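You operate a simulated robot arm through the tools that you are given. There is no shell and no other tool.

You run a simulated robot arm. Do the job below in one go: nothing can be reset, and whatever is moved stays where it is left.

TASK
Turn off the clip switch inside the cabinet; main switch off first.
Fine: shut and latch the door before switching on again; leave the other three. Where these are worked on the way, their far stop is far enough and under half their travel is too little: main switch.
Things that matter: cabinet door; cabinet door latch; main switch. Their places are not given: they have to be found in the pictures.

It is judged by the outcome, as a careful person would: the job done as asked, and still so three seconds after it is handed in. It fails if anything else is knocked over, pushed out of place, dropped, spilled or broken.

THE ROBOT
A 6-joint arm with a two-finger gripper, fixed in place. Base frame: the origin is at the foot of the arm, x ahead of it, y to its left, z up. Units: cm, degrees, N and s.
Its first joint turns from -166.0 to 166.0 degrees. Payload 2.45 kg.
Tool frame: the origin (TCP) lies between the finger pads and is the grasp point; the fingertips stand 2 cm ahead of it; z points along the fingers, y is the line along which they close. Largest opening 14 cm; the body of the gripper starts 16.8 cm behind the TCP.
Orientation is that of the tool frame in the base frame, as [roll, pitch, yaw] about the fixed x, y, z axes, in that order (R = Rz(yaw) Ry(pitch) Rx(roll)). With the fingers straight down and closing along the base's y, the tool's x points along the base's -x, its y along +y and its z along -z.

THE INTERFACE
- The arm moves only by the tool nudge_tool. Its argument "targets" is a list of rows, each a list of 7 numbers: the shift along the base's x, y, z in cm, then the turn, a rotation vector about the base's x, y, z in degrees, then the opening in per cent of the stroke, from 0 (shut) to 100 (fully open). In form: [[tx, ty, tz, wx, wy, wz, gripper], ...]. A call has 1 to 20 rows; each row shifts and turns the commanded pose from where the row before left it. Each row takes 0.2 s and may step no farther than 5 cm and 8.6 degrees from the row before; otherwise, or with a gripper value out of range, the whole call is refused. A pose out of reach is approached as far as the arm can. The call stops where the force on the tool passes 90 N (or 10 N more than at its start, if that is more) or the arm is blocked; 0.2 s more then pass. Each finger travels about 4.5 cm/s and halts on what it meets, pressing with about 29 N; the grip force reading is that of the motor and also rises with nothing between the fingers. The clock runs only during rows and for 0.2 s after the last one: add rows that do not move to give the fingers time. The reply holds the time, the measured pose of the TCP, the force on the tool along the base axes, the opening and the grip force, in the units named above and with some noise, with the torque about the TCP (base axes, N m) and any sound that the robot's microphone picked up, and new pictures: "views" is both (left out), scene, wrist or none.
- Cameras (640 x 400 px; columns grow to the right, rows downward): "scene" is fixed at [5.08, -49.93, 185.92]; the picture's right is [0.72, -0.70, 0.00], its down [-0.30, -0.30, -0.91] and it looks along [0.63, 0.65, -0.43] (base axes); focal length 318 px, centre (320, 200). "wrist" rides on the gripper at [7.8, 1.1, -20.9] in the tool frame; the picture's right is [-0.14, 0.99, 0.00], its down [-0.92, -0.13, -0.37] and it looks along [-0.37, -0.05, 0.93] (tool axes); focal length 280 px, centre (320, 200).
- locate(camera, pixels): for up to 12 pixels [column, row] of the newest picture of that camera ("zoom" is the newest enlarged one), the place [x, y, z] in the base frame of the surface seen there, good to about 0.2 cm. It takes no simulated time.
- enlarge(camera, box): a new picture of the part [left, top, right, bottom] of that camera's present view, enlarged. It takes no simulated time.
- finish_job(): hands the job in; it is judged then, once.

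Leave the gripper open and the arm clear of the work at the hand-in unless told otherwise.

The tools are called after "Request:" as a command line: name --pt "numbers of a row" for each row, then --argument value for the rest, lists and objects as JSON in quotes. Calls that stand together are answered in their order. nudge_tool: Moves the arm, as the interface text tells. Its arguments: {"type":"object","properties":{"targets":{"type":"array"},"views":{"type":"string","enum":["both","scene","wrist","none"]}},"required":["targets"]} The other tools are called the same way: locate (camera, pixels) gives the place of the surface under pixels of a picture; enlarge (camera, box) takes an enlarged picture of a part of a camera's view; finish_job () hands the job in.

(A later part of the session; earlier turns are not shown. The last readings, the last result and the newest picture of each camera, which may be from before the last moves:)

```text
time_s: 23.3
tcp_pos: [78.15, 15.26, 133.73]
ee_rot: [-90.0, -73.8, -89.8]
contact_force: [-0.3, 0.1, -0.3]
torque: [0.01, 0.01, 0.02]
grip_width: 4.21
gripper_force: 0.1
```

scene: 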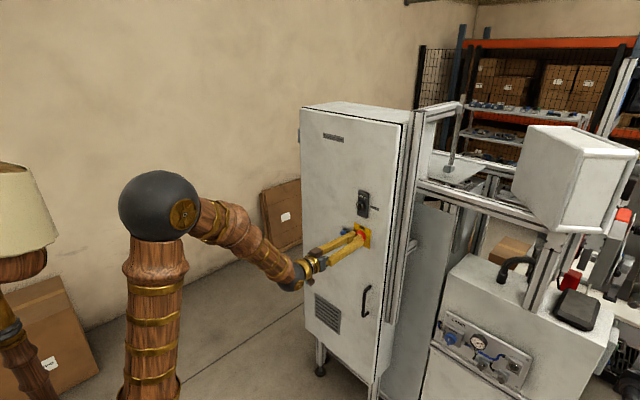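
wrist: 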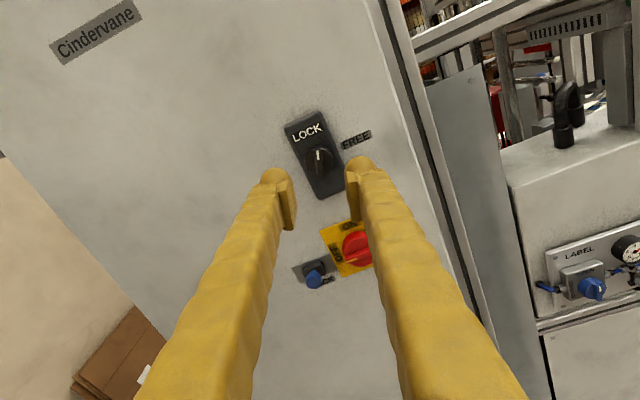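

The wrist view is now upright and the bar lines up with the fingers. I'll advance to the latch.

Request:
nudge_tool --pt "4 0.1 0 0 0 0 30" --pt "3.6 0.05 0 0 0 0 30" --pt "1.3 0 0 0 0 0 30" --pt "0 0 0 0 0 0 30" --views "wrist"

Request:
enlarge --camera "wrist" --box '[260, 110, 400, 230]'

```text
time_s: 24.3
tcp_pos: [87.14, 15.69, 133.77]
ee_rot: [-90.0, -73.7, -89.9]
contact_force: [-0.2, 0.1, 0.6]
torque: [0.02, -0.02, -0.01]
grip_width: 4.21
gripper_force: 0.1
```

wrist: 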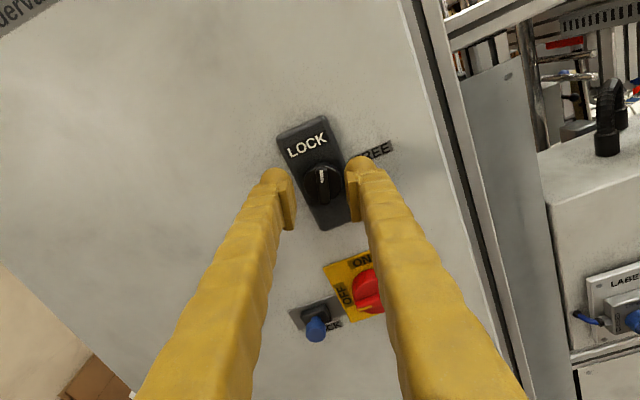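

```text
3.33 times, centred on (330, 170) of wrist
```

zoom: 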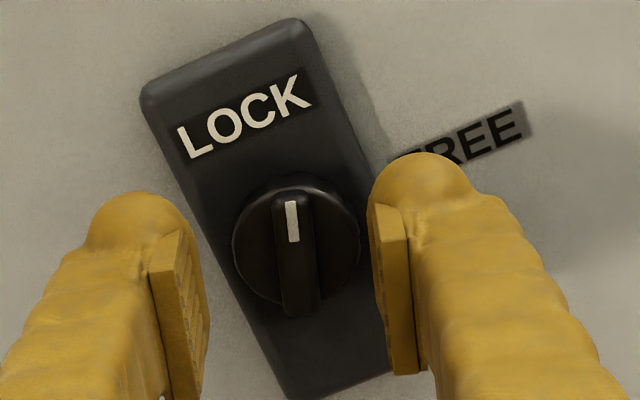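

The bar is well aligned between the fingers. I'll close and then turn toward FREE in stages.

Request:
nudge_tool --pt "0 0 0 0 0 0 0" --pt "0 0 0 0 0 0 0" --pt "0 0 0 0 0 0 0" --pt "0 0 0 0 0 0 0" --pt "0 0 0 8 0 0 0" --pt "0 0 0 8 0 0 0" --pt "0 0 0 8 0 0 0" --views "wrist"

Request:
enlarge --camera "wrist" --box '[260, 110, 400, 230]'

```text
time_s: 25.9
tcp_pos: [87.11, 15.66, 133.67]
ee_rot: [-90.1, -49.6, -89.8]
contact_force: [-16.1, -30.1, -14.8]
torque: [0.09, 0.06, -0.5]
grip_width: 0.88
gripper_force: 36.3
```

wrist: 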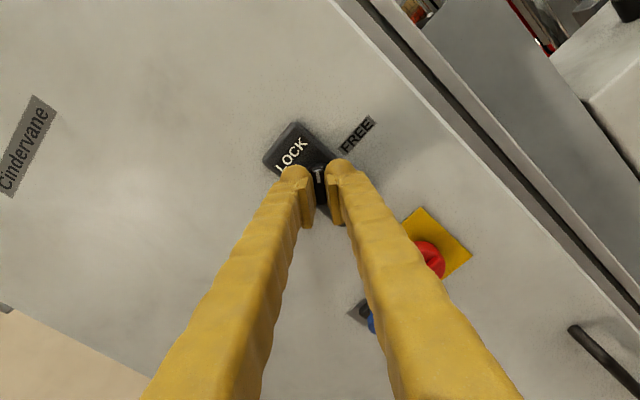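

```text
3.33 times, centred on (330, 170) of wrist
```

zoom: 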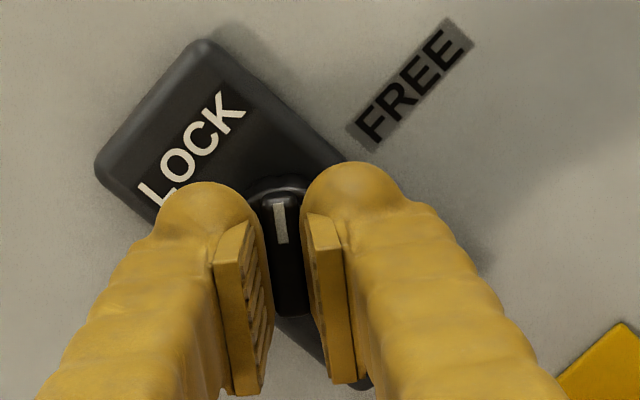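

The latch turns freely with the fingers. I'll go on turning, backing off slightly in x as I go.

Request:
nudge_tool --pt "-0.1 -0.1 0 8 0 0 0" --pt "0 0 0 8 0 0 0" --pt "-0.1 0 0 8 0 0 0" --pt "0 0 0 8 0 0 0" --views "none"

```text
time_s: 26.9
tcp_pos: [86.82, 15.42, 133.76]
ee_rot: [-89.9, -17.7, -89.8]
contact_force: [-22.0, 8.0, -9.1]
torque: [0.02, 0.23, 0.35]
grip_width: 0.63
gripper_force: 35.1
```

Request:
nudge_tool --pt "0 0 0 8 0 0 0" --pt "0 0 0 8 0 0 0" --views "wrist"

Request:
enlarge --camera "wrist" --box '[260, 110, 400, 230]'

Request:
enlarge --camera "scene" --box '[332, 180, 392, 225]'

```text
time_s: 27.5
tcp_pos: [86.76, 15.5, 133.89]
ee_rot: [-89.9, -1.8, -89.9]
contact_force: [-18.5, 7.0, -4.9]
torque: [-0.02, 0.03, 0.15]
grip_width: 0.62
gripper_force: 34.3
```

wrist: 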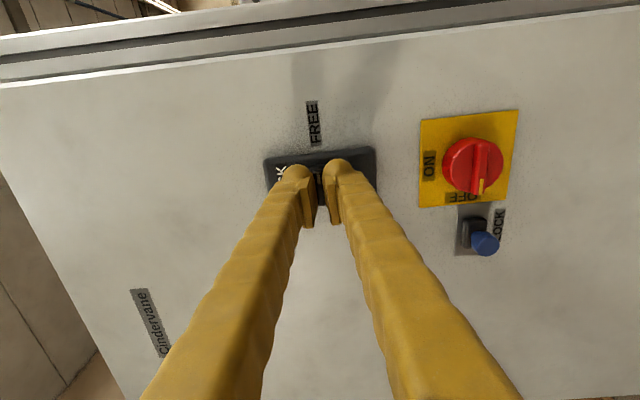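

```text
3.33 times, centred on (330, 170) of wrist
```

zoom: 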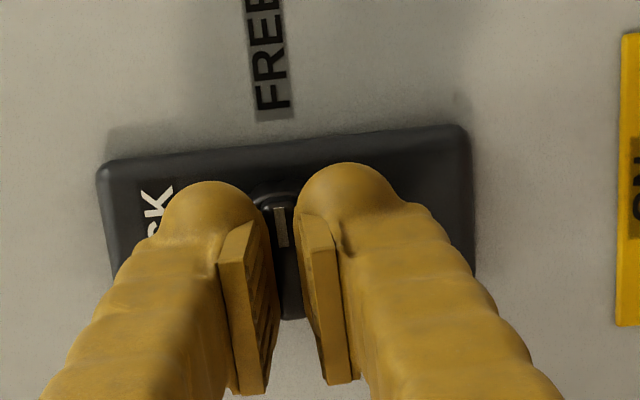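

```text
8.89 times, centred on (362, 202) of scene
```

zoom: 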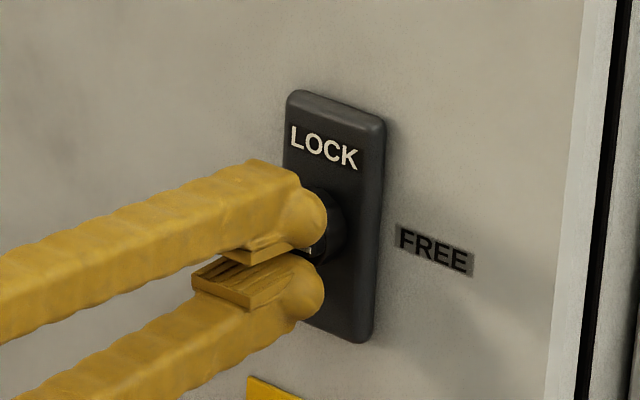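

The mark now points almost at FREE. I'll turn a little more until the torque shows the stop.

Request:
nudge_tool --pt "0 0 0 5 0 0 0" --pt "0 0 0 4 0 0 0" --pt "0 0 0 0 0 0 0" --views "none"

```text
time_s: 28.3
tcp_pos: [86.65, 15.38, 133.78]
ee_rot: [-90.0, 7.3, -90.0]
contact_force: [-44.4, -6.7, -10.7]
torque: [-0.44, 0.18, -0.16]
grip_width: 0.66
gripper_force: 33.8
```

The torque about x of −0.44 N·m shows the stop at FREE. I'll release, back off and look.

Request:
nudge_tool --pt "0 0 0 -3 0 0 30" --pt "0 0 0 0 0 0 30" --pt "0 0 0 0 0 0 30" --pt "-4 0 0 0 0 0 30" --pt "-4 0 0 0 0 0 30" --pt "-2 0 0 0 0 0 30" --pt "0 0 0 0 0 0 30" --views "both"

Request:
enlarge --camera "scene" --box '[332, 180, 422, 255]'

Request:
enlarge --camera "scene" --box '[340, 270, 410, 340]'

```text
time_s: 29.9
tcp_pos: [76.97, 15.38, 134.02]
ee_rot: [-90.1, 4.2, -89.9]
contact_force: [0.2, 0.5, 0.1]
torque: [-0.03, 0.02, 0.01]
grip_width: 4.18
gripper_force: 0.1
```

scene: 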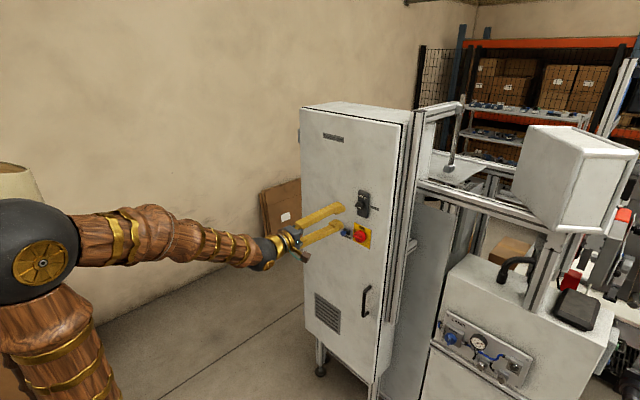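
wrist: 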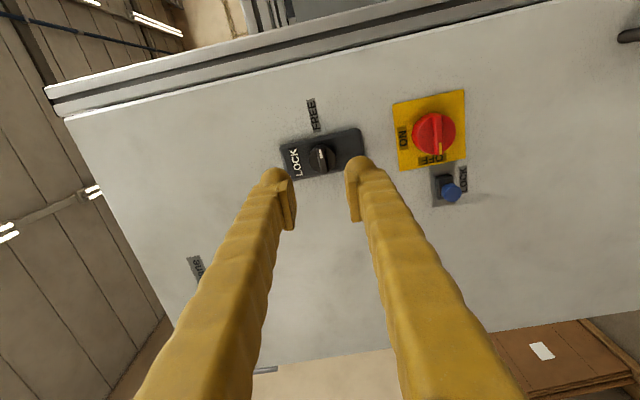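

```text
5.33 times, centred on (377, 218) of scene
```

zoom: 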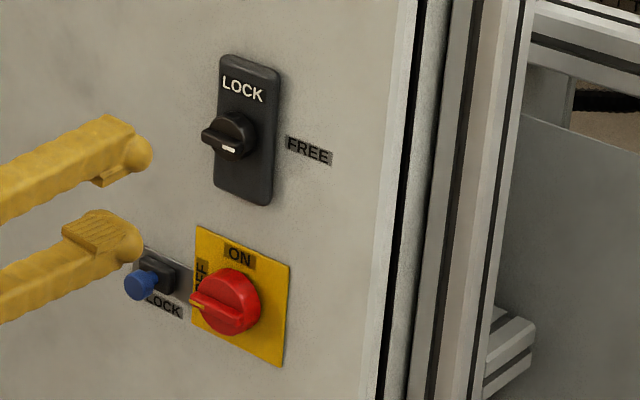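

```text
5.71 times, centred on (375, 305) of scene
```

zoom: 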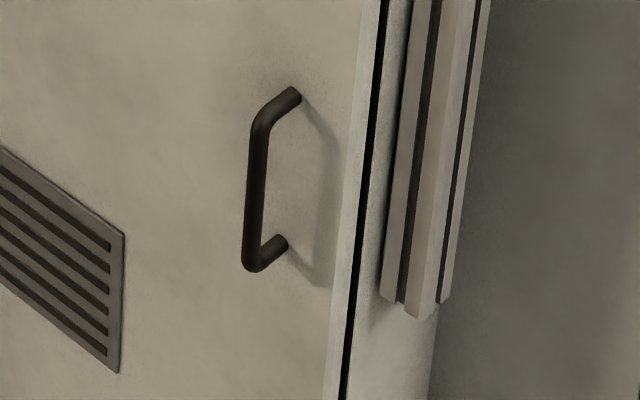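

The latch is at FREE and the switch at OFF. Next I'll locate the handle bar precisely.

Request:
locate --camera "zoom" --pixels '[[256, 150], [255, 180], [252, 220], [265, 180], [247, 180], [255, 258], [265, 115], [292, 95], [280, 245], [340, 180], [362, 180], [395, 200]]'

```text
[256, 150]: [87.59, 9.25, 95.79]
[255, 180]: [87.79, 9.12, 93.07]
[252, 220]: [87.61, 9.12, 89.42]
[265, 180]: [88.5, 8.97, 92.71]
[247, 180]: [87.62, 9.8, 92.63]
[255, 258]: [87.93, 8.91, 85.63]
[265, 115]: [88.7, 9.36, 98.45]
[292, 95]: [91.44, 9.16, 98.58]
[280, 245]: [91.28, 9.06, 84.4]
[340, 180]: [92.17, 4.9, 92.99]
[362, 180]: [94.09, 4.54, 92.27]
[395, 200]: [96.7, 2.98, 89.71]
```

The handle bar's centre is at about x=88.2, y=9.2, and it runs from z=85 to 98. I'll roll to −180° (camera on top) and descend to z≈92 at x≈77, in two calls.

Request:
nudge_tool --pt "0 -0.52 -3.5 -7.85 0 0 30" --pt "0 -0.52 -3.5 -7.85 0 0 30" --pt "0 -0.52 -3.5 -7.85 0 0 30" --pt "0 -0.52 -3.5 -7.85 0 0 30" --pt "0 -0.52 -3.5 -7.85 0 0 30" --pt "0 -0.52 -3.5 -7.85 0 0 30" --views "both"

```text
time_s: 31.3
tcp_pos: [76.81, 12.19, 112.69]
ee_rot: [-90.0, -43.1, -89.9]
contact_force: [-0.5, 0.4, -0.6]
torque: [-0.01, -0.02, 0.02]
grip_width: 4.21
gripper_force: 0.0
```

scene: 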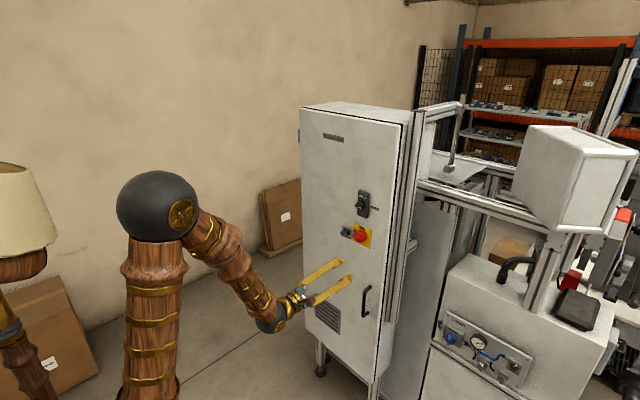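
wrist: 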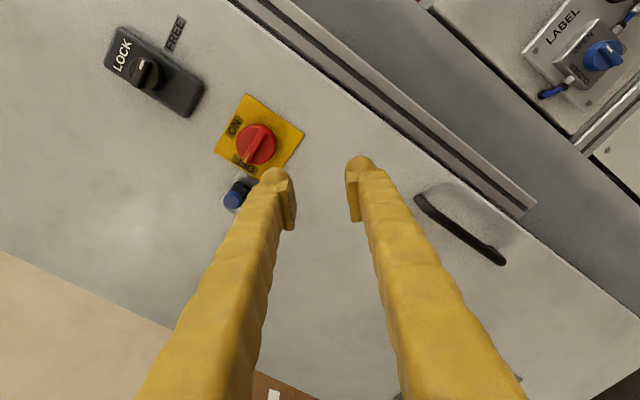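

Clear so far. I'll continue the descent and roll to the handle height.

Request:
nudge_tool --pt "0 -0.5 -3.45 -7.85 0 0 30" --pt "0 -0.5 -3.45 -7.85 0 0 30" --pt "0 -0.5 -3.45 -7.85 0 0 30" --pt "0 -0.5 -3.45 -7.85 0 0 30" --pt "0 -0.5 -3.45 -7.85 0 0 30" --pt "0 -0.5 -3.45 -7.6 0 0 30" --pt "0 0 0 0 0 0 30" --views "both"

```text
time_s: 32.9
tcp_pos: [79.53, 12.4, 92.73]
ee_rot: [-90.3, -89.7, -90.2]
contact_force: [-0.3, 0.1, -0.2]
torque: [0.0, -0.02, 0.0]
grip_width: 4.21
gripper_force: 0.1
out of reach, approached as far as the arm can: row 2, 3, 4, 5, 6
```

scene: 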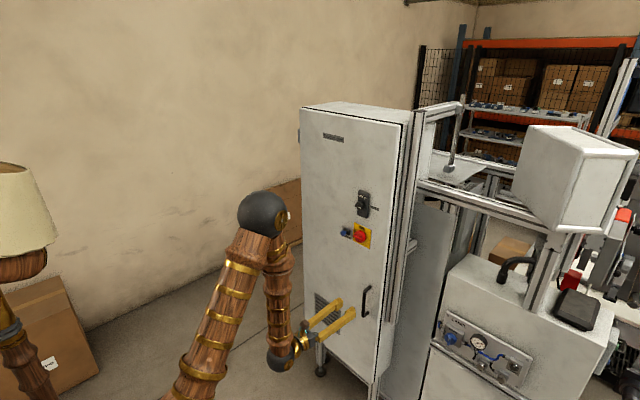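
wrist: 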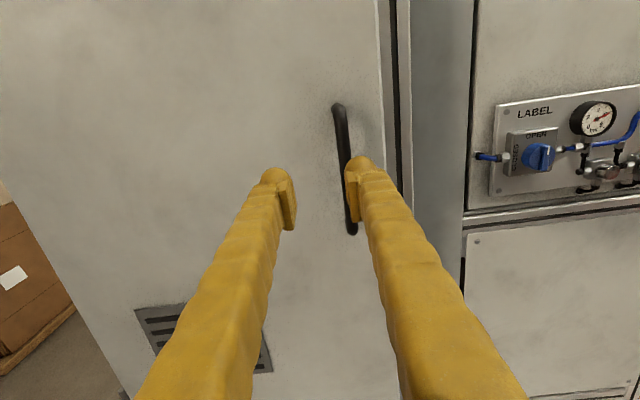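

The arm couldn't fold that close (the limit pushed the TCP to x=79.5, y=12.4), but the tool is level. I'll shift 3.2 cm to −y while moving slightly outward, then check.

Request:
nudge_tool --pt "1.2 -1.6 -0.3 0 0 0 30" --pt "1.2 -1.6 -0.3 0 0 0 30" --pt "0 0 0 0 0 0 30" --views "wrist"

```text
time_s: 33.7
tcp_pos: [81.07, 11.93, 92.0]
ee_rot: [-95.6, -89.8, -85.6]
contact_force: [0.2, -0.5, -0.2]
torque: [-0.06, 0.01, -0.02]
grip_width: 4.19
gripper_force: 0.0
out of reach, approached as far as the arm can: row 1, 2
```

wrist: 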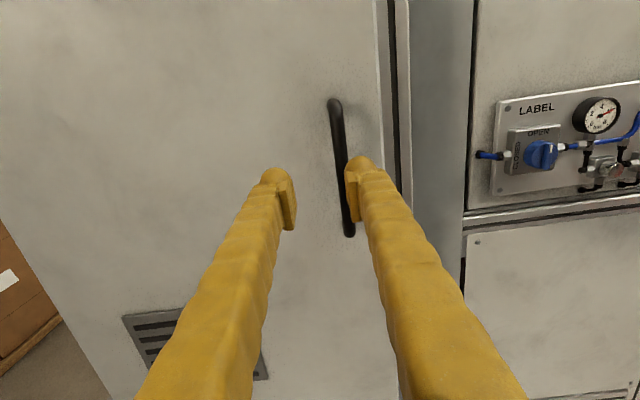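

Folding that close with a level tool is out of reach, so I'll tilt the tool 40° downward. That puts the wrist higher and farther out, and the fingers can still clasp the vertical bar. I'll rise to z≈95 and shift to y≈9.2.

Request:
nudge_tool --pt "0 0 1 0 8 0 30" --pt "0 -0.4 1 0 8 0 30" --pt "0 -0.7 0.5 0 8 0 30" --pt "0 -0.8 0.5 0 8 0 30" --pt "0 -0.8 0 0 8 0 30" --pt "0 0 0 0 0 0 30" --views "both"

```text
time_s: 35.1
tcp_pos: [80.97, 9.85, 95.03]
ee_rot: [-179.6, -49.9, -0.5]
contact_force: [0.3, -0.5, -0.5]
torque: [-0.03, 0.02, -0.01]
grip_width: 4.19
gripper_force: 0.1
out of reach, approached as far as the arm can: row 1
```

scene: 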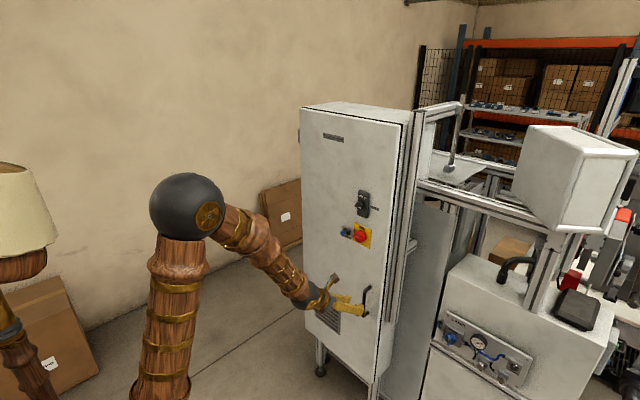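
wrist: 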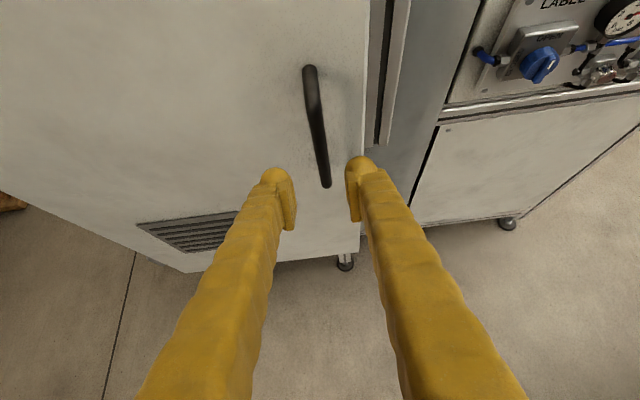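

The tilt works and it is within reach. The handle at px (315,125) is nearly centred. I'll shift y −0.6, z −1.5, and advance 7 cm so the bar lies between the pads.

Request:
nudge_tool --pt "0 -0.6 -1.5 0 0 0 40" --pt "3 0 0 0 0 0 40" --pt "2.5 0 0 0 0 0 40" --pt "1.6 0 0 0 0 0 40" --pt "0 0 0 0 0 0 40" --views "both"

Request:
enlarge --camera "wrist" --box '[240, 80, 400, 240]'

Request:
enlarge --camera "scene" --box '[330, 260, 400, 330]'

```text
time_s: 36.3
tcp_pos: [87.91, 9.28, 93.76]
ee_rot: [-179.7, -50.0, -0.3]
contact_force: [0.2, 0.2, 0.6]
torque: [-0.01, -0.05, 0.02]
grip_width: 5.59
gripper_force: 0.1
```

scene: 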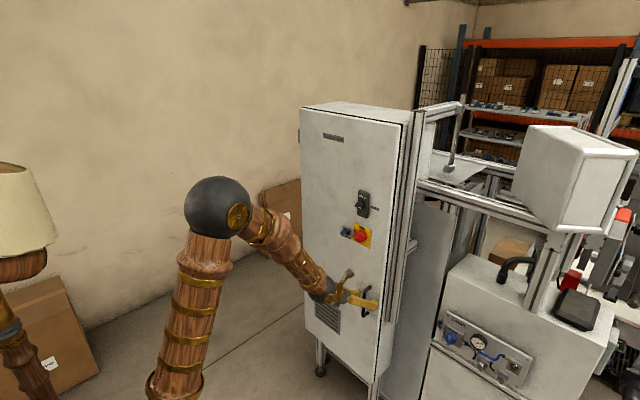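
wrist: 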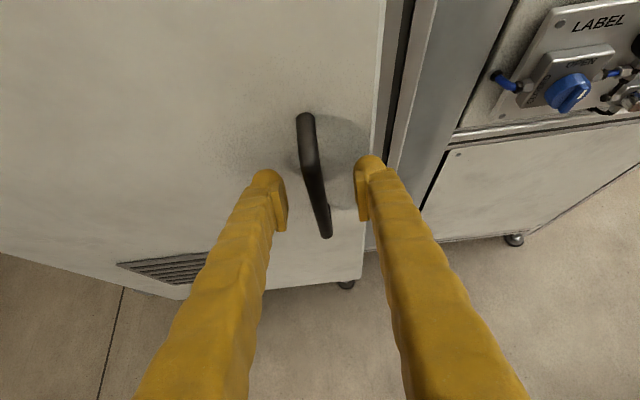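

```text
2.50 times, centred on (320, 160) of wrist
```

zoom: 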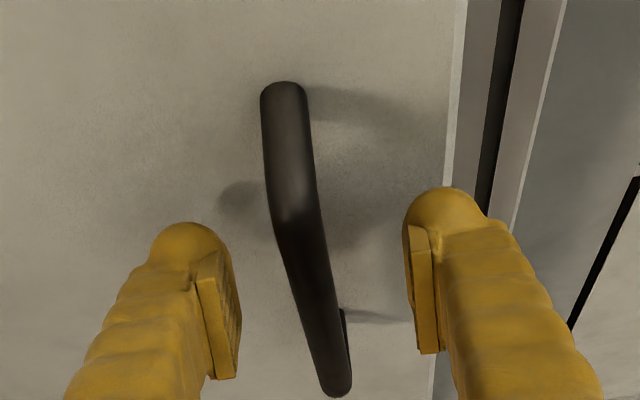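

```text
5.71 times, centred on (365, 295) of scene
```

zoom: 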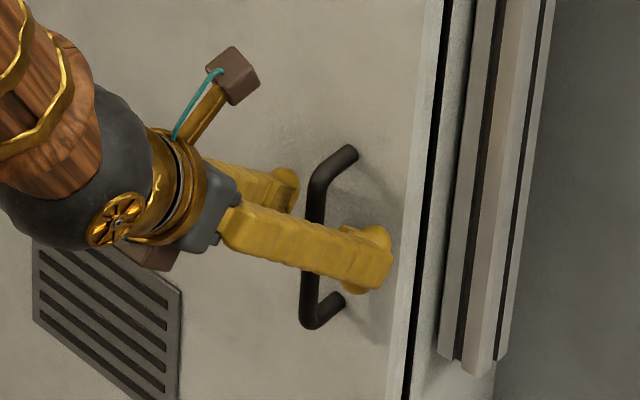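

The bar is between the fingers, so I'll close on it.

Request:
nudge_tool --pt "0 0 0 0 0 0 0" --pt "0 0 0 0 0 0 0" --pt "0 0 0 0 0 0 0" --pt "0 0 0 0 0 0 0" --views "none"

```text
time_s: 37.3
tcp_pos: [87.91, 9.4, 93.62]
ee_rot: [-179.7, -49.9, -0.2]
contact_force: [6.1, 45.3, -3.9]
torque: [0.57, -0.06, 0.1]
grip_width: 1.31
gripper_force: 34.9
```

The handle is gripped (1.31 cm). I'll pull gently along the door's arc about the hinge near (92.5, 50), turning the tool with it, for the first 8° or so.

Request:
nudge_tool --pt "0 0.15 0 0 0 0 0" --pt "-1.4 0.2 0 0 0 -2 0" --pt "-1.4 0.2 0 0 0 -2 0" --pt "-1.4 0.3 0 0 0 -2 0" --pt "-1.4 0.3 0 0 0 -2 0" --views "both"

```text
time_s: 38.5
tcp_pos: [82.31, 10.43, 93.65]
ee_rot: [-179.6, -50.1, -8.5]
contact_force: [2.3, 5.6, 8.5]
torque: [0.06, 0.07, 0.0]
grip_width: 1.27
gripper_force: 38.8
```

scene: 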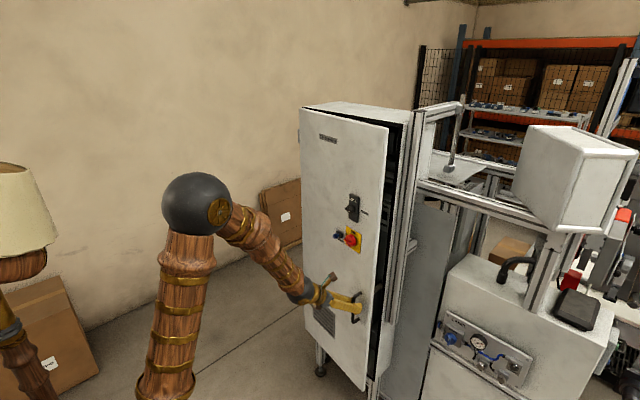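
wrist: 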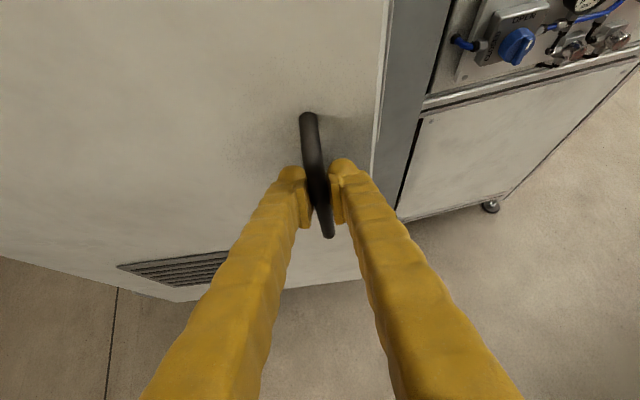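

The door opens easily with low forces. I'll continue along the arc to about 36°.

Request:
nudge_tool --pt "-2.73 0.8 0 0 0 -4 0" --pt "-2.68 0.99 0 0 0 -4 0" --pt "-2.59 1.18 0 0 0 -4 0" --pt "-2.51 1.35 0 0 0 -4 0" --pt "-2.41 1.52 0 0 0 -4 0" --pt "-2.3 1.69 0 0 0 -4 0" --pt "-2.17 1.85 0 0 0 -4 0" --views "both"

```text
time_s: 39.9
tcp_pos: [67.59, 17.15, 93.54]
ee_rot: [180.0, -50.1, -31.6]
contact_force: [-4.4, -10.6, 7.6]
torque: [-0.18, -0.05, -0.08]
grip_width: 1.27
gripper_force: 39.3
stopped in row 6: the force on the tool passed its limit at 92 N (the readings are from after the stop); the commanded pose is now the measured one
```

scene: 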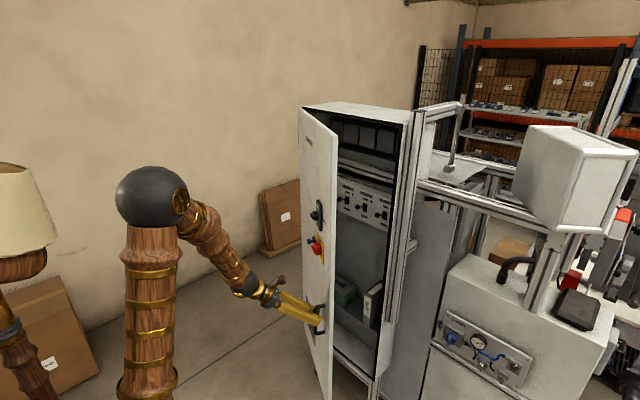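
wrist: 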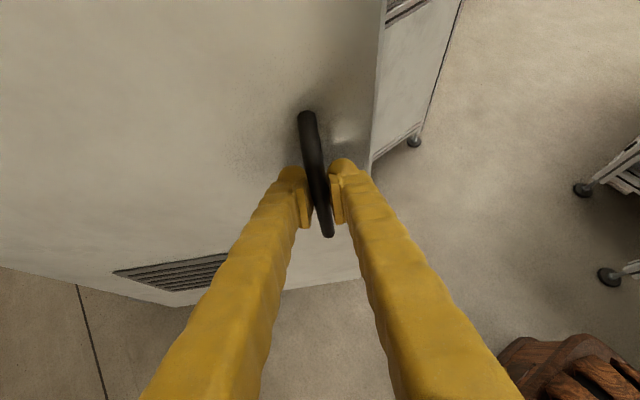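

The door is about 30° open; the inside shows a row of switches and other things. The path mismatch built up force, so I'll measure the door's real angle and hinge before going on, and look inside.

Request:
locate --camera "scene" --pixels '[[303, 108], [338, 138], [336, 250], [335, 340], [302, 200], [305, 300], [320, 120], [322, 160]]'

Request:
enlarge --camera "scene" --box '[325, 105, 415, 195]'

Request:
enlarge --camera "scene" --box '[320, 170, 410, 260]'

Request:
enlarge --camera "scene" --box '[320, 250, 420, 390]'

```text
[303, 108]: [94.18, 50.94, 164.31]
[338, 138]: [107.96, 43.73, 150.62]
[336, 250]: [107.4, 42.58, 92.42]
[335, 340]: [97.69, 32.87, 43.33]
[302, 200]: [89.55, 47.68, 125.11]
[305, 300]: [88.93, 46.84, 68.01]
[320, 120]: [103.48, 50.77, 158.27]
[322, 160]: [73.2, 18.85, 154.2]
```

```text
4.44 times, centred on (370, 150) of scene
```

zoom: 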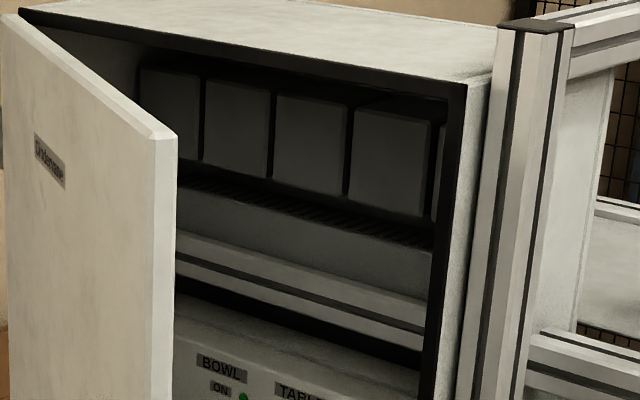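

```text
4.44 times, centred on (365, 215) of scene
```

zoom: 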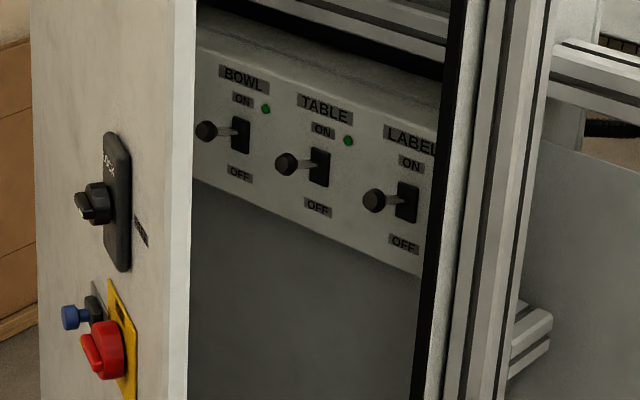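

```text
2.86 times, centred on (370, 320) of scene
```

zoom: 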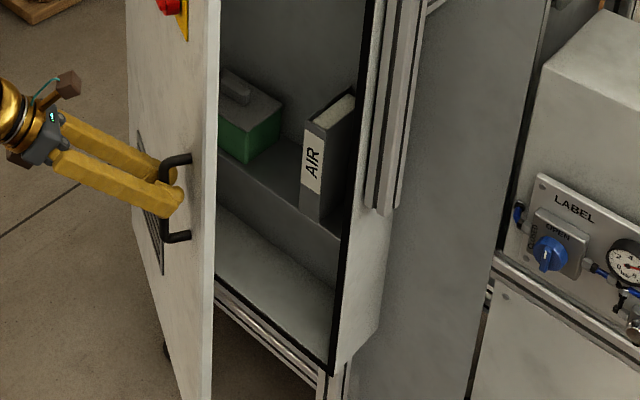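

Inside are toggle switches (BOWL, TABLE, LABEL visible; CLIP is probably hidden behind the door at the left), plus a green box and an "AIR" folder lower down. From the points, the hinge is near (92.5, 51.7) and the door is at about 30°. I'll continue pulling on the corrected arc.

Request:
nudge_tool --pt "-1.2 0.94 0 0 0 -1.5 0" --pt "-1.2 0.94 0 0 0 -1.5 0" --pt "-2.21 1.99 0 0 0 -4 0" --pt "-2.05 2.14 0 0 0 -4 0" --views "none"

```text
time_s: 40.9
tcp_pos: [60.91, 23.02, 93.6]
ee_rot: [179.8, -50.0, -42.4]
contact_force: [-49.4, -47.5, 6.5]
torque: [-0.83, 0.33, -0.23]
grip_width: 1.29
gripper_force: 39.6
```

There is about 68 N of radial pull, so my arc radius is slightly small. The refit hinge is about (92.7, 52.4) with radius 43.3. I'll relieve the force and continue on the new arc.

Request:
nudge_tool --pt "-0.1 -0.1 0 0 0 0 0" --pt "-1.38 1.68 0 0 0 -2 0" --pt "-1.84 2.38 0 0 0 -4 0" --pt "-1.68 2.5 0 0 0 -4 0" --views "none"

```text
time_s: 41.9
tcp_pos: [55.84, 29.56, 93.55]
ee_rot: [180.0, -50.0, -52.5]
contact_force: [-43.8, -27.6, -7.2]
torque: [-0.6, 0.26, -0.12]
grip_width: 1.28
gripper_force: 39.5
```

Request:
nudge_tool --pt "-0.2 -0.12 0 0 0 0 0" --pt "-1.56 2.6 0 0 0 -4 0" --pt "-1.36 2.7 0 0 0 -4 0" --pt "-1.16 2.8 0 0 0 -4 0" --views "both"

```text
time_s: 42.9
tcp_pos: [51.95, 37.73, 93.63]
ee_rot: [-179.9, -50.1, -64.6]
contact_force: [-13.1, -2.5, 1.0]
torque: [-0.4, -0.04, 0.01]
grip_width: 1.24
gripper_force: 39.2
```

scene: 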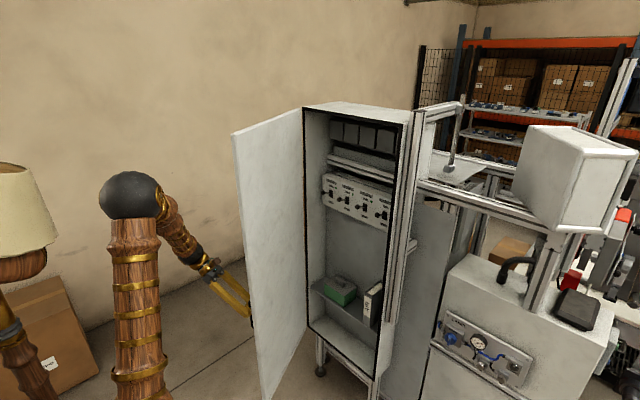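
wrist: 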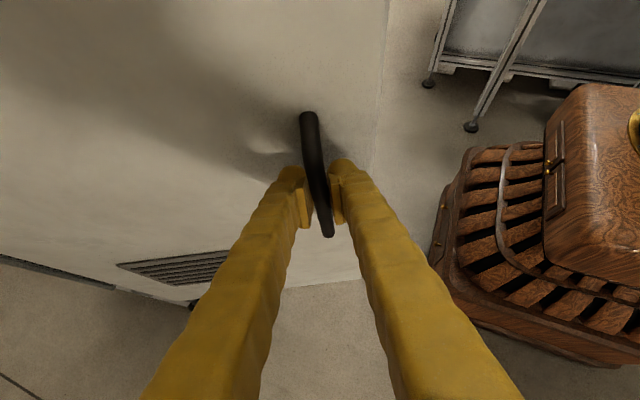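

The door is at about 64°. I'll look at the switch panel now that it is in full view.

Request:
enlarge --camera "scene" --box '[315, 165, 400, 235]'

Request:
locate --camera "zoom" --pixels '[[105, 100], [130, 105], [130, 60], [130, 160], [230, 150], [340, 190], [460, 240], [60, 60], [60, 200], [560, 250], [300, 220], [300, 60]]'

```text
5.71 times, centred on (358, 200) of scene
```

zoom: 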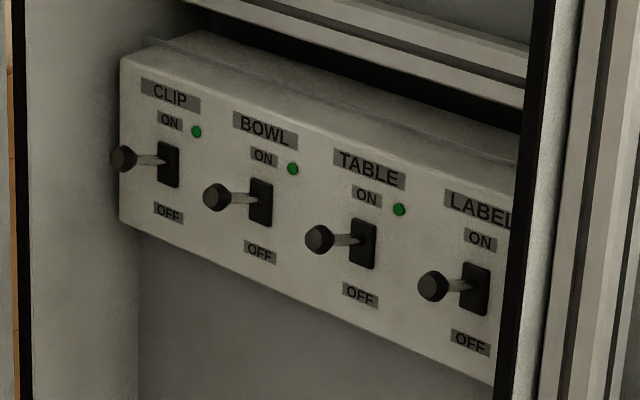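

```text
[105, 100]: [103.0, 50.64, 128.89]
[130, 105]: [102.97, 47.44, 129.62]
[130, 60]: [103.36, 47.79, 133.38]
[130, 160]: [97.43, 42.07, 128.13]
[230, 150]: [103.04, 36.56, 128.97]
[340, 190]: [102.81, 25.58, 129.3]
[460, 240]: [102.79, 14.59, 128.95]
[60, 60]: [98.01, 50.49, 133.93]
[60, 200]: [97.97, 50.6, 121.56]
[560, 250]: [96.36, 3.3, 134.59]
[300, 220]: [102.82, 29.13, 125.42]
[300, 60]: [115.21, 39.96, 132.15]
```

CLIP is the leftmost toggle: its tip is near (97.4, 42, 128), with ON up and OFF down. It sits close to the hinge side, so the door should be opened to 90° or more. I'll continue pulling.

Request:
nudge_tool --pt "-0.95 2.88 0 0 0 -4 0" --pt "-0.75 2.93 0 0 0 -4 0" --pt "-0.54 2.98 0 0 0 -4 0" --pt "-0.34 3.01 0 0 0 -4 0" --views "both"

```text
time_s: 43.9
tcp_pos: [49.37, 49.59, 93.56]
ee_rot: [-179.9, -50.0, -80.6]
contact_force: [26.0, 3.7, -1.2]
torque: [0.44, -0.22, 0.16]
grip_width: 1.29
gripper_force: 39.3
```

scene: 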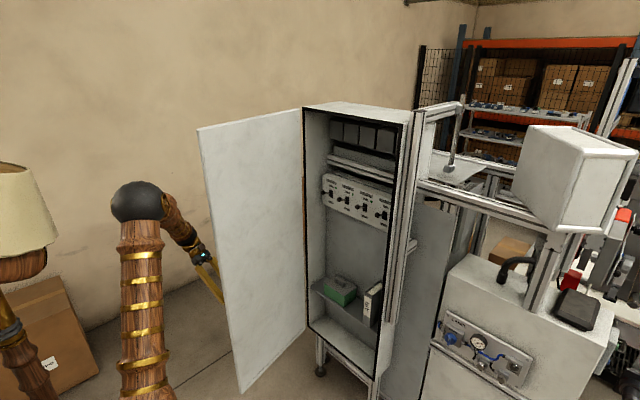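
wrist: 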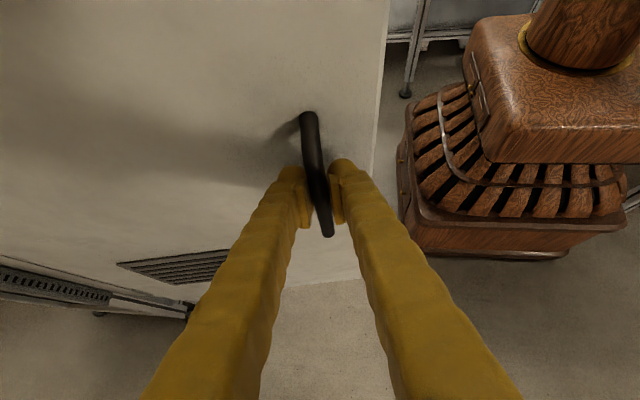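

The door is at 80°. I'll continue to about 96°.

Request:
nudge_tool --pt "0.0 3.01 0 0 0 -4 0" --pt "0.17 3.02 0 0 0 -4 0" --pt "0.37 3.0 0 0 0 -4 0" --pt "0.58 2.96 0 0 0 -4 0" --views "both"

```text
time_s: 44.9
tcp_pos: [50.14, 61.21, 93.67]
ee_rot: [-179.9, -50.0, -96.6]
contact_force: [15.2, -3.5, 25.1]
torque: [0.12, -0.18, 0.07]
grip_width: 1.27
gripper_force: 39.7
```

scene: 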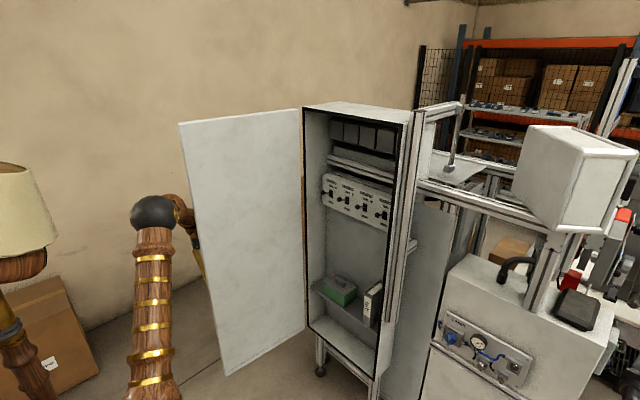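
wrist: 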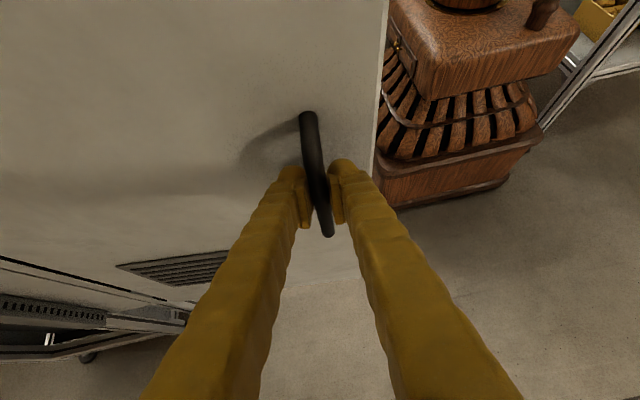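

The door is at about 96°. I'll go one more step to 100°, then open the fingers.

Request:
nudge_tool --pt "0.78 2.93 0 0 0 -4 0" --pt "0 0 0 0 0 0 0" --pt "0 0 0 0 0 0 40" --pt "0 0 0 0 0 0 40" --pt "0 0 0 0 0 0 40" --pt "0 0 0 0 0 0 40" --views "both"

Request:
locate --camera "scene" --pixels '[[178, 125], [180, 200], [225, 370], [150, 212], [180, 205], [195, 235], [150, 300], [20, 200], [300, 110]]'

```text
time_s: 46.3
tcp_pos: [50.88, 64.27, 93.41]
ee_rot: [180.0, -50.1, -100.5]
contact_force: [0.4, -0.4, -0.4]
torque: [0.0, -0.03, -0.01]
grip_width: 5.6
gripper_force: 0.1
```

scene: 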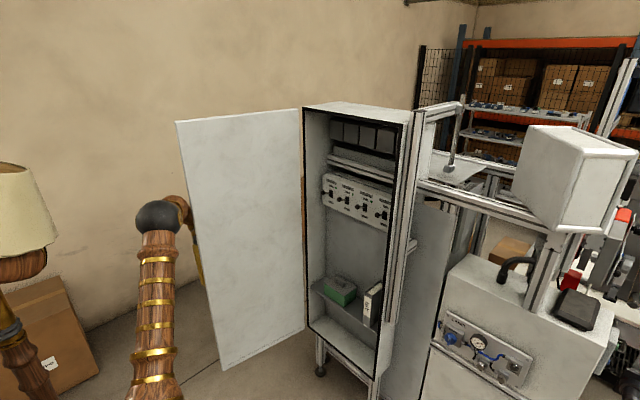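
wrist: 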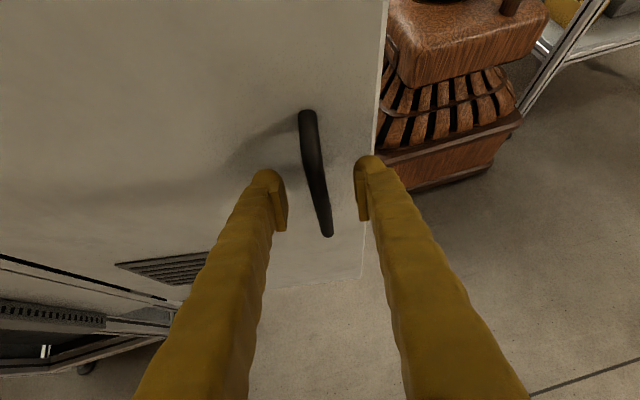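

```text
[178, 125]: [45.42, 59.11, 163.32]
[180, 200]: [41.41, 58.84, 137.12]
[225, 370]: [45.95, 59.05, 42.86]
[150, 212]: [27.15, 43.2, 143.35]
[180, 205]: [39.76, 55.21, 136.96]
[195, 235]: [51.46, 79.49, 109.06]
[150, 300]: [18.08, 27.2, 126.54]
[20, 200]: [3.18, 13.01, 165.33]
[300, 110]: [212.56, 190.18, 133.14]
```

The forearm is about 4 cm from the door's free edge (door edge at (45.4, 59)). Backing off in +y increases that gap. I'll retreat along the fingers, drifting to −x.

Request:
nudge_tool --pt "0.2 2 1 0 0 0 40" --pt "0 2.5 1.5 0 0 0 40" --pt "-0.5 3 2 0 0 0 40" --pt "-2 2 2 0 0 0 40" --pt "-3 1 2 0 0 0 40" --pt "-3 0 2 0 0 0 40" --views "both"

```text
time_s: 47.7
tcp_pos: [42.01, 71.83, 101.47]
ee_rot: [-179.9, -49.7, -100.5]
contact_force: [0.3, 0.4, -0.5]
torque: [-0.07, 0.04, -0.01]
grip_width: 5.62
gripper_force: 0.1
out of reach, approached as far as the arm can: row 4, 5, 6
```

scene: 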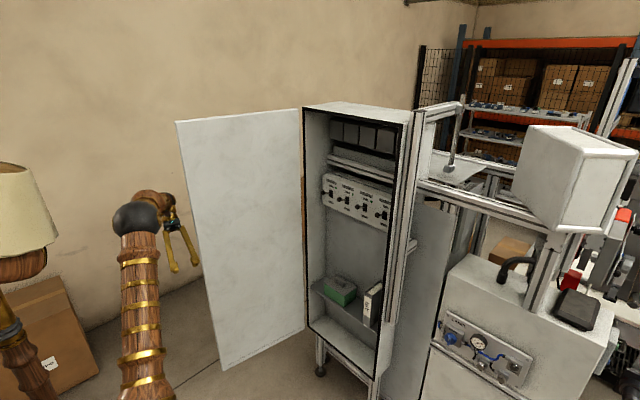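
wrist: 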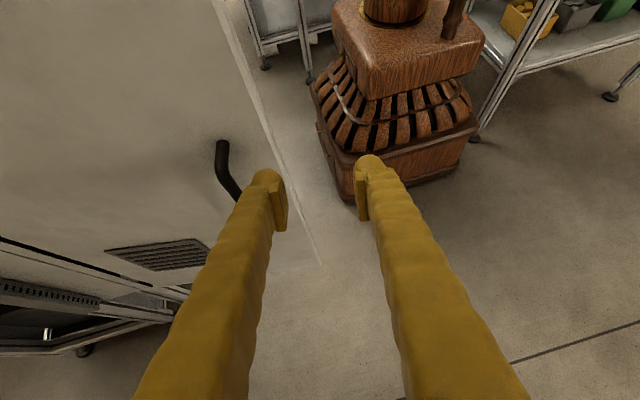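

Clear of the handle. Next I'll turn the tool to point straight down while drawing toward −x, so I can go round the door's edge.

Request:
nudge_tool --pt "-1 -0.5 1.5 7.9 -1.45 0 30" --pt "-1.2 -0.5 1.5 7.9 -1.45 0 20" --pt "-1.2 -0.5 1.5 7.9 -1.45 0 10" --pt "-1.2 -0.5 1.5 7.9 -1.45 0 10" --pt "-1.2 -0.5 1.5 7.9 -1.45 0 0" --pt "-1.2 -0.5 1.5 7.9 -1.45 0 0" --views "both"

```text
time_s: 49.1
tcp_pos: [34.65, 68.84, 110.16]
ee_rot: [179.9, -1.8, -100.5]
contact_force: [-0.8, 0.2, -1.3]
torque: [-0.07, 0.0, 0.0]
grip_width: 0.01
gripper_force: 29.3
```

scene: 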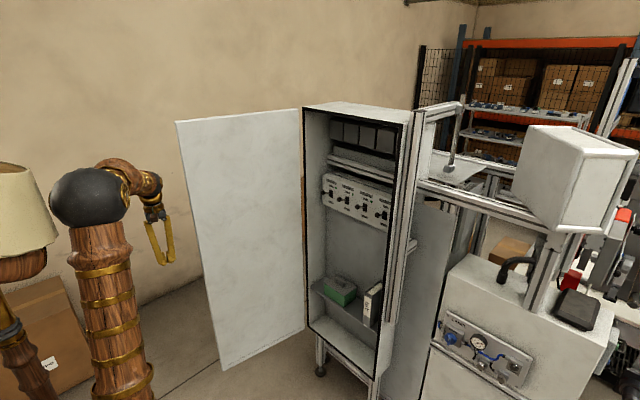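
wrist: 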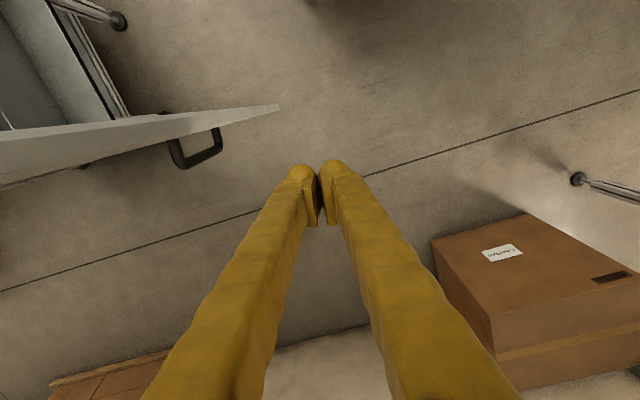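

The tool points straight down, outside the door. I'll swing around the door's free edge (45.5, 59) on the robot's side and to the inner side, rising a little.

Request:
nudge_tool --pt "-3.5 -2.3 1.5 0 0 1.5 0" --pt "-3.5 -2.3 1.5 0 0 1.5 0" --pt "-3.5 -2.3 1.5 0 0 1.5 0" --pt "1.5 -4.2 1 0 0 1.5 0" --pt "1.5 -4.2 1 0 0 1.5 0" --pt "1.5 -4.2 1 0 0 1.5 0" --pt "1.5 -4.2 1 0 0 1.5 0" --views "both"

```text
time_s: 50.7
tcp_pos: [30.02, 44.87, 118.87]
ee_rot: [179.9, -1.9, -89.9]
contact_force: [0.2, -0.2, 0.1]
torque: [-0.02, 0.02, -0.02]
grip_width: 0.01
gripper_force: 28.9
```

scene: 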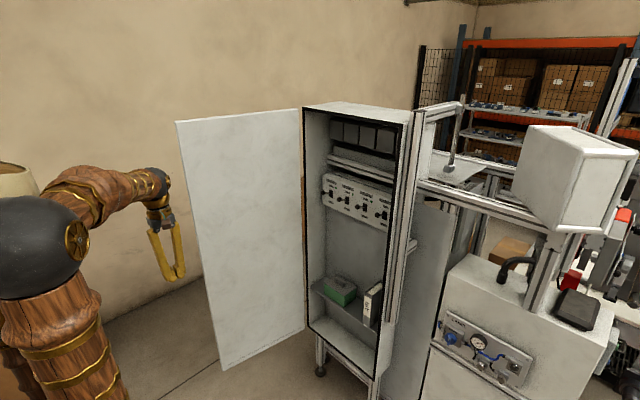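
wrist: 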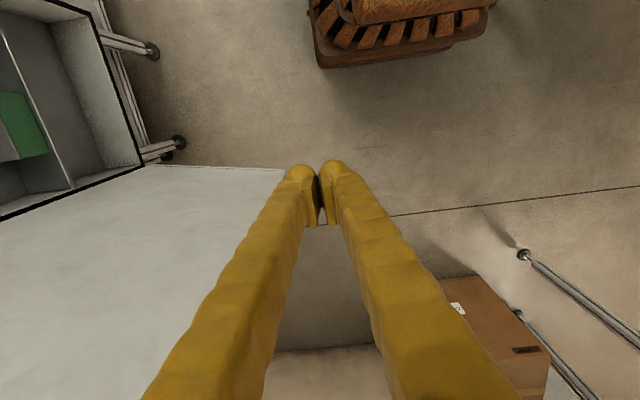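

Good. I'll continue to about (50, 27) with the tool still pointing down.

Request:
nudge_tool --pt "3.3 -3 1.5 0 0 0 0" --pt "3.3 -3 1.5 0 0 0 0" --pt "3.3 -3 1.5 0 0 0 0" --pt "3.3 -3 1.5 0 0 0 0" --pt "3.3 -3 1.5 0 0 0 0" --pt "3.5 -3 1.5 0 0 0 0" --views "both"

Request:
enlarge --camera "scene" --box '[315, 165, 400, 235]'

Request:
locate --camera "zoom" --pixels '[[120, 158], [125, 150], [125, 170], [148, 160], [165, 162], [178, 160], [213, 198], [318, 240], [432, 285], [250, 196], [350, 238], [465, 285]]'

```text
time_s: 52.1
tcp_pos: [50.44, 27.14, 127.69]
ee_rot: [179.9, -1.9, -90.0]
contact_force: [0.3, 0.3, 0.7]
torque: [-0.01, 0.04, 0.04]
grip_width: 0.0
gripper_force: 28.9
```

scene: 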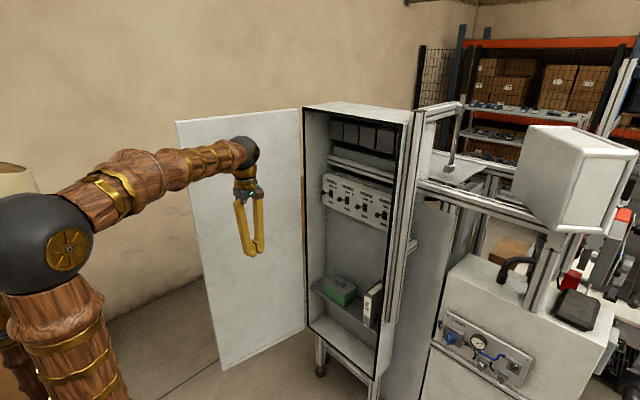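
wrist: 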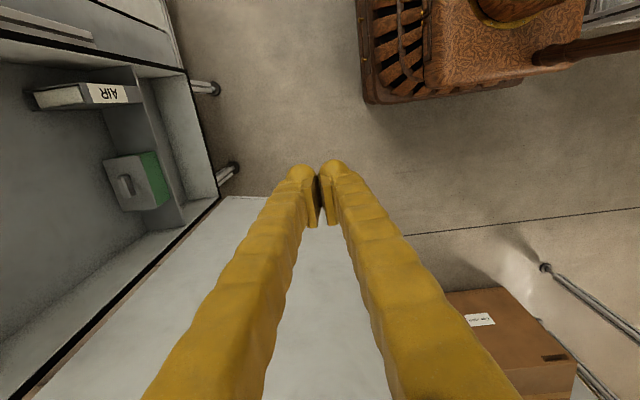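

```text
5.71 times, centred on (358, 200) of scene
```

zoom: 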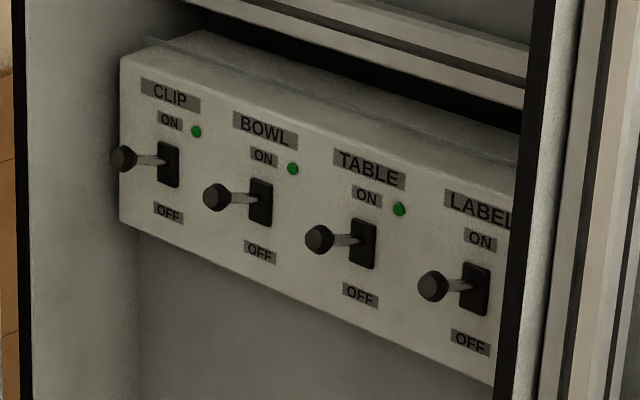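

```text
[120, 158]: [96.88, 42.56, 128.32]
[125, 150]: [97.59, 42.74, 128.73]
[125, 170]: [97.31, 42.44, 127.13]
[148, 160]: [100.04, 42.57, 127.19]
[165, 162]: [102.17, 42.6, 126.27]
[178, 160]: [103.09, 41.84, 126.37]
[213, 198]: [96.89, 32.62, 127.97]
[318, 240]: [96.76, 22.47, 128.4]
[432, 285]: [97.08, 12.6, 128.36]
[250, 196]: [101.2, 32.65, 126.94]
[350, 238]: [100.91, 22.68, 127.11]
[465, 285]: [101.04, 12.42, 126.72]
```

I measured CLIP's lever: ball tip at about (97.3, 42.6, 128), pivot at (102.8, 42.6, 126.2), tilted up (ON). I'll press it down from above with closed fingers. First I turn the tool level, pointing +x, and move to about (75, 40.5, 133).

Request:
nudge_tool --pt "2.25 1.2 0.5 0 -8.2 0.2 0" --pt "2.25 1.2 0.5 0 -8.2 0.2 0" --pt "2.25 1.2 0.5 0 -8.2 0.2 0" --pt "2.25 1.2 0.5 0 -8.2 0.2 0" --pt "2.25 1.2 0.5 0 -8.2 0.2 0" --pt "2.25 1.2 0.5 0 -8.2 0.2 0" --pt "2.25 1.2 0.5 0 -8.2 0.2 0" --pt "2.25 1.2 0.5 0 -8.2 0.2 0" --pt "2.25 1.2 0.5 0 -8.2 0.2 0" --pt "2.25 1.2 0.5 0 -8.2 0.1 0" --pt "2.25 1.2 0.5 0 -8.0 0 0" --pt "0 0 0 0 0 0 0" --views "both"

```text
time_s: 54.7
tcp_pos: [74.82, 40.07, 133.5]
ee_rot: [-89.9, -1.3, -90.8]
contact_force: [0.2, -0.8, -0.4]
torque: [0.01, -0.02, 0.0]
grip_width: 0.01
gripper_force: 29.3
```

scene: 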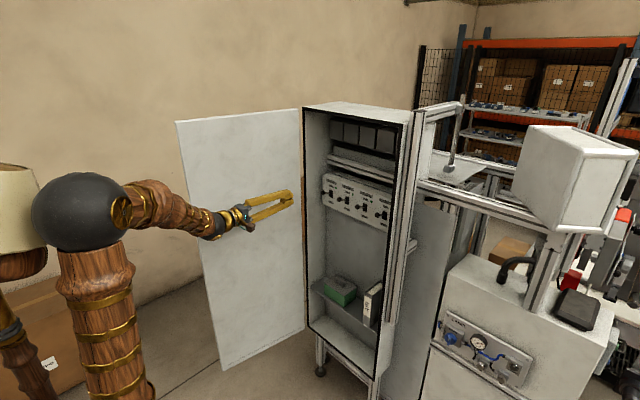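
wrist: 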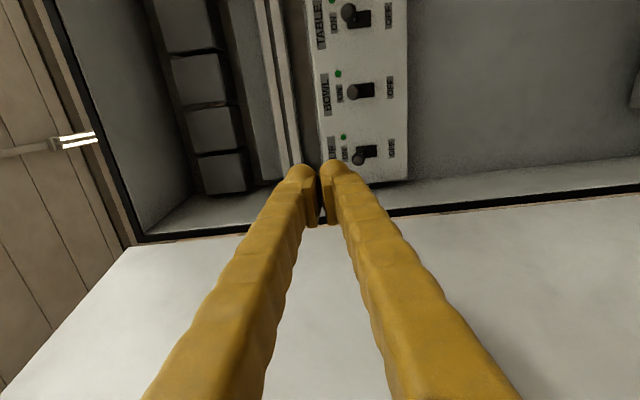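

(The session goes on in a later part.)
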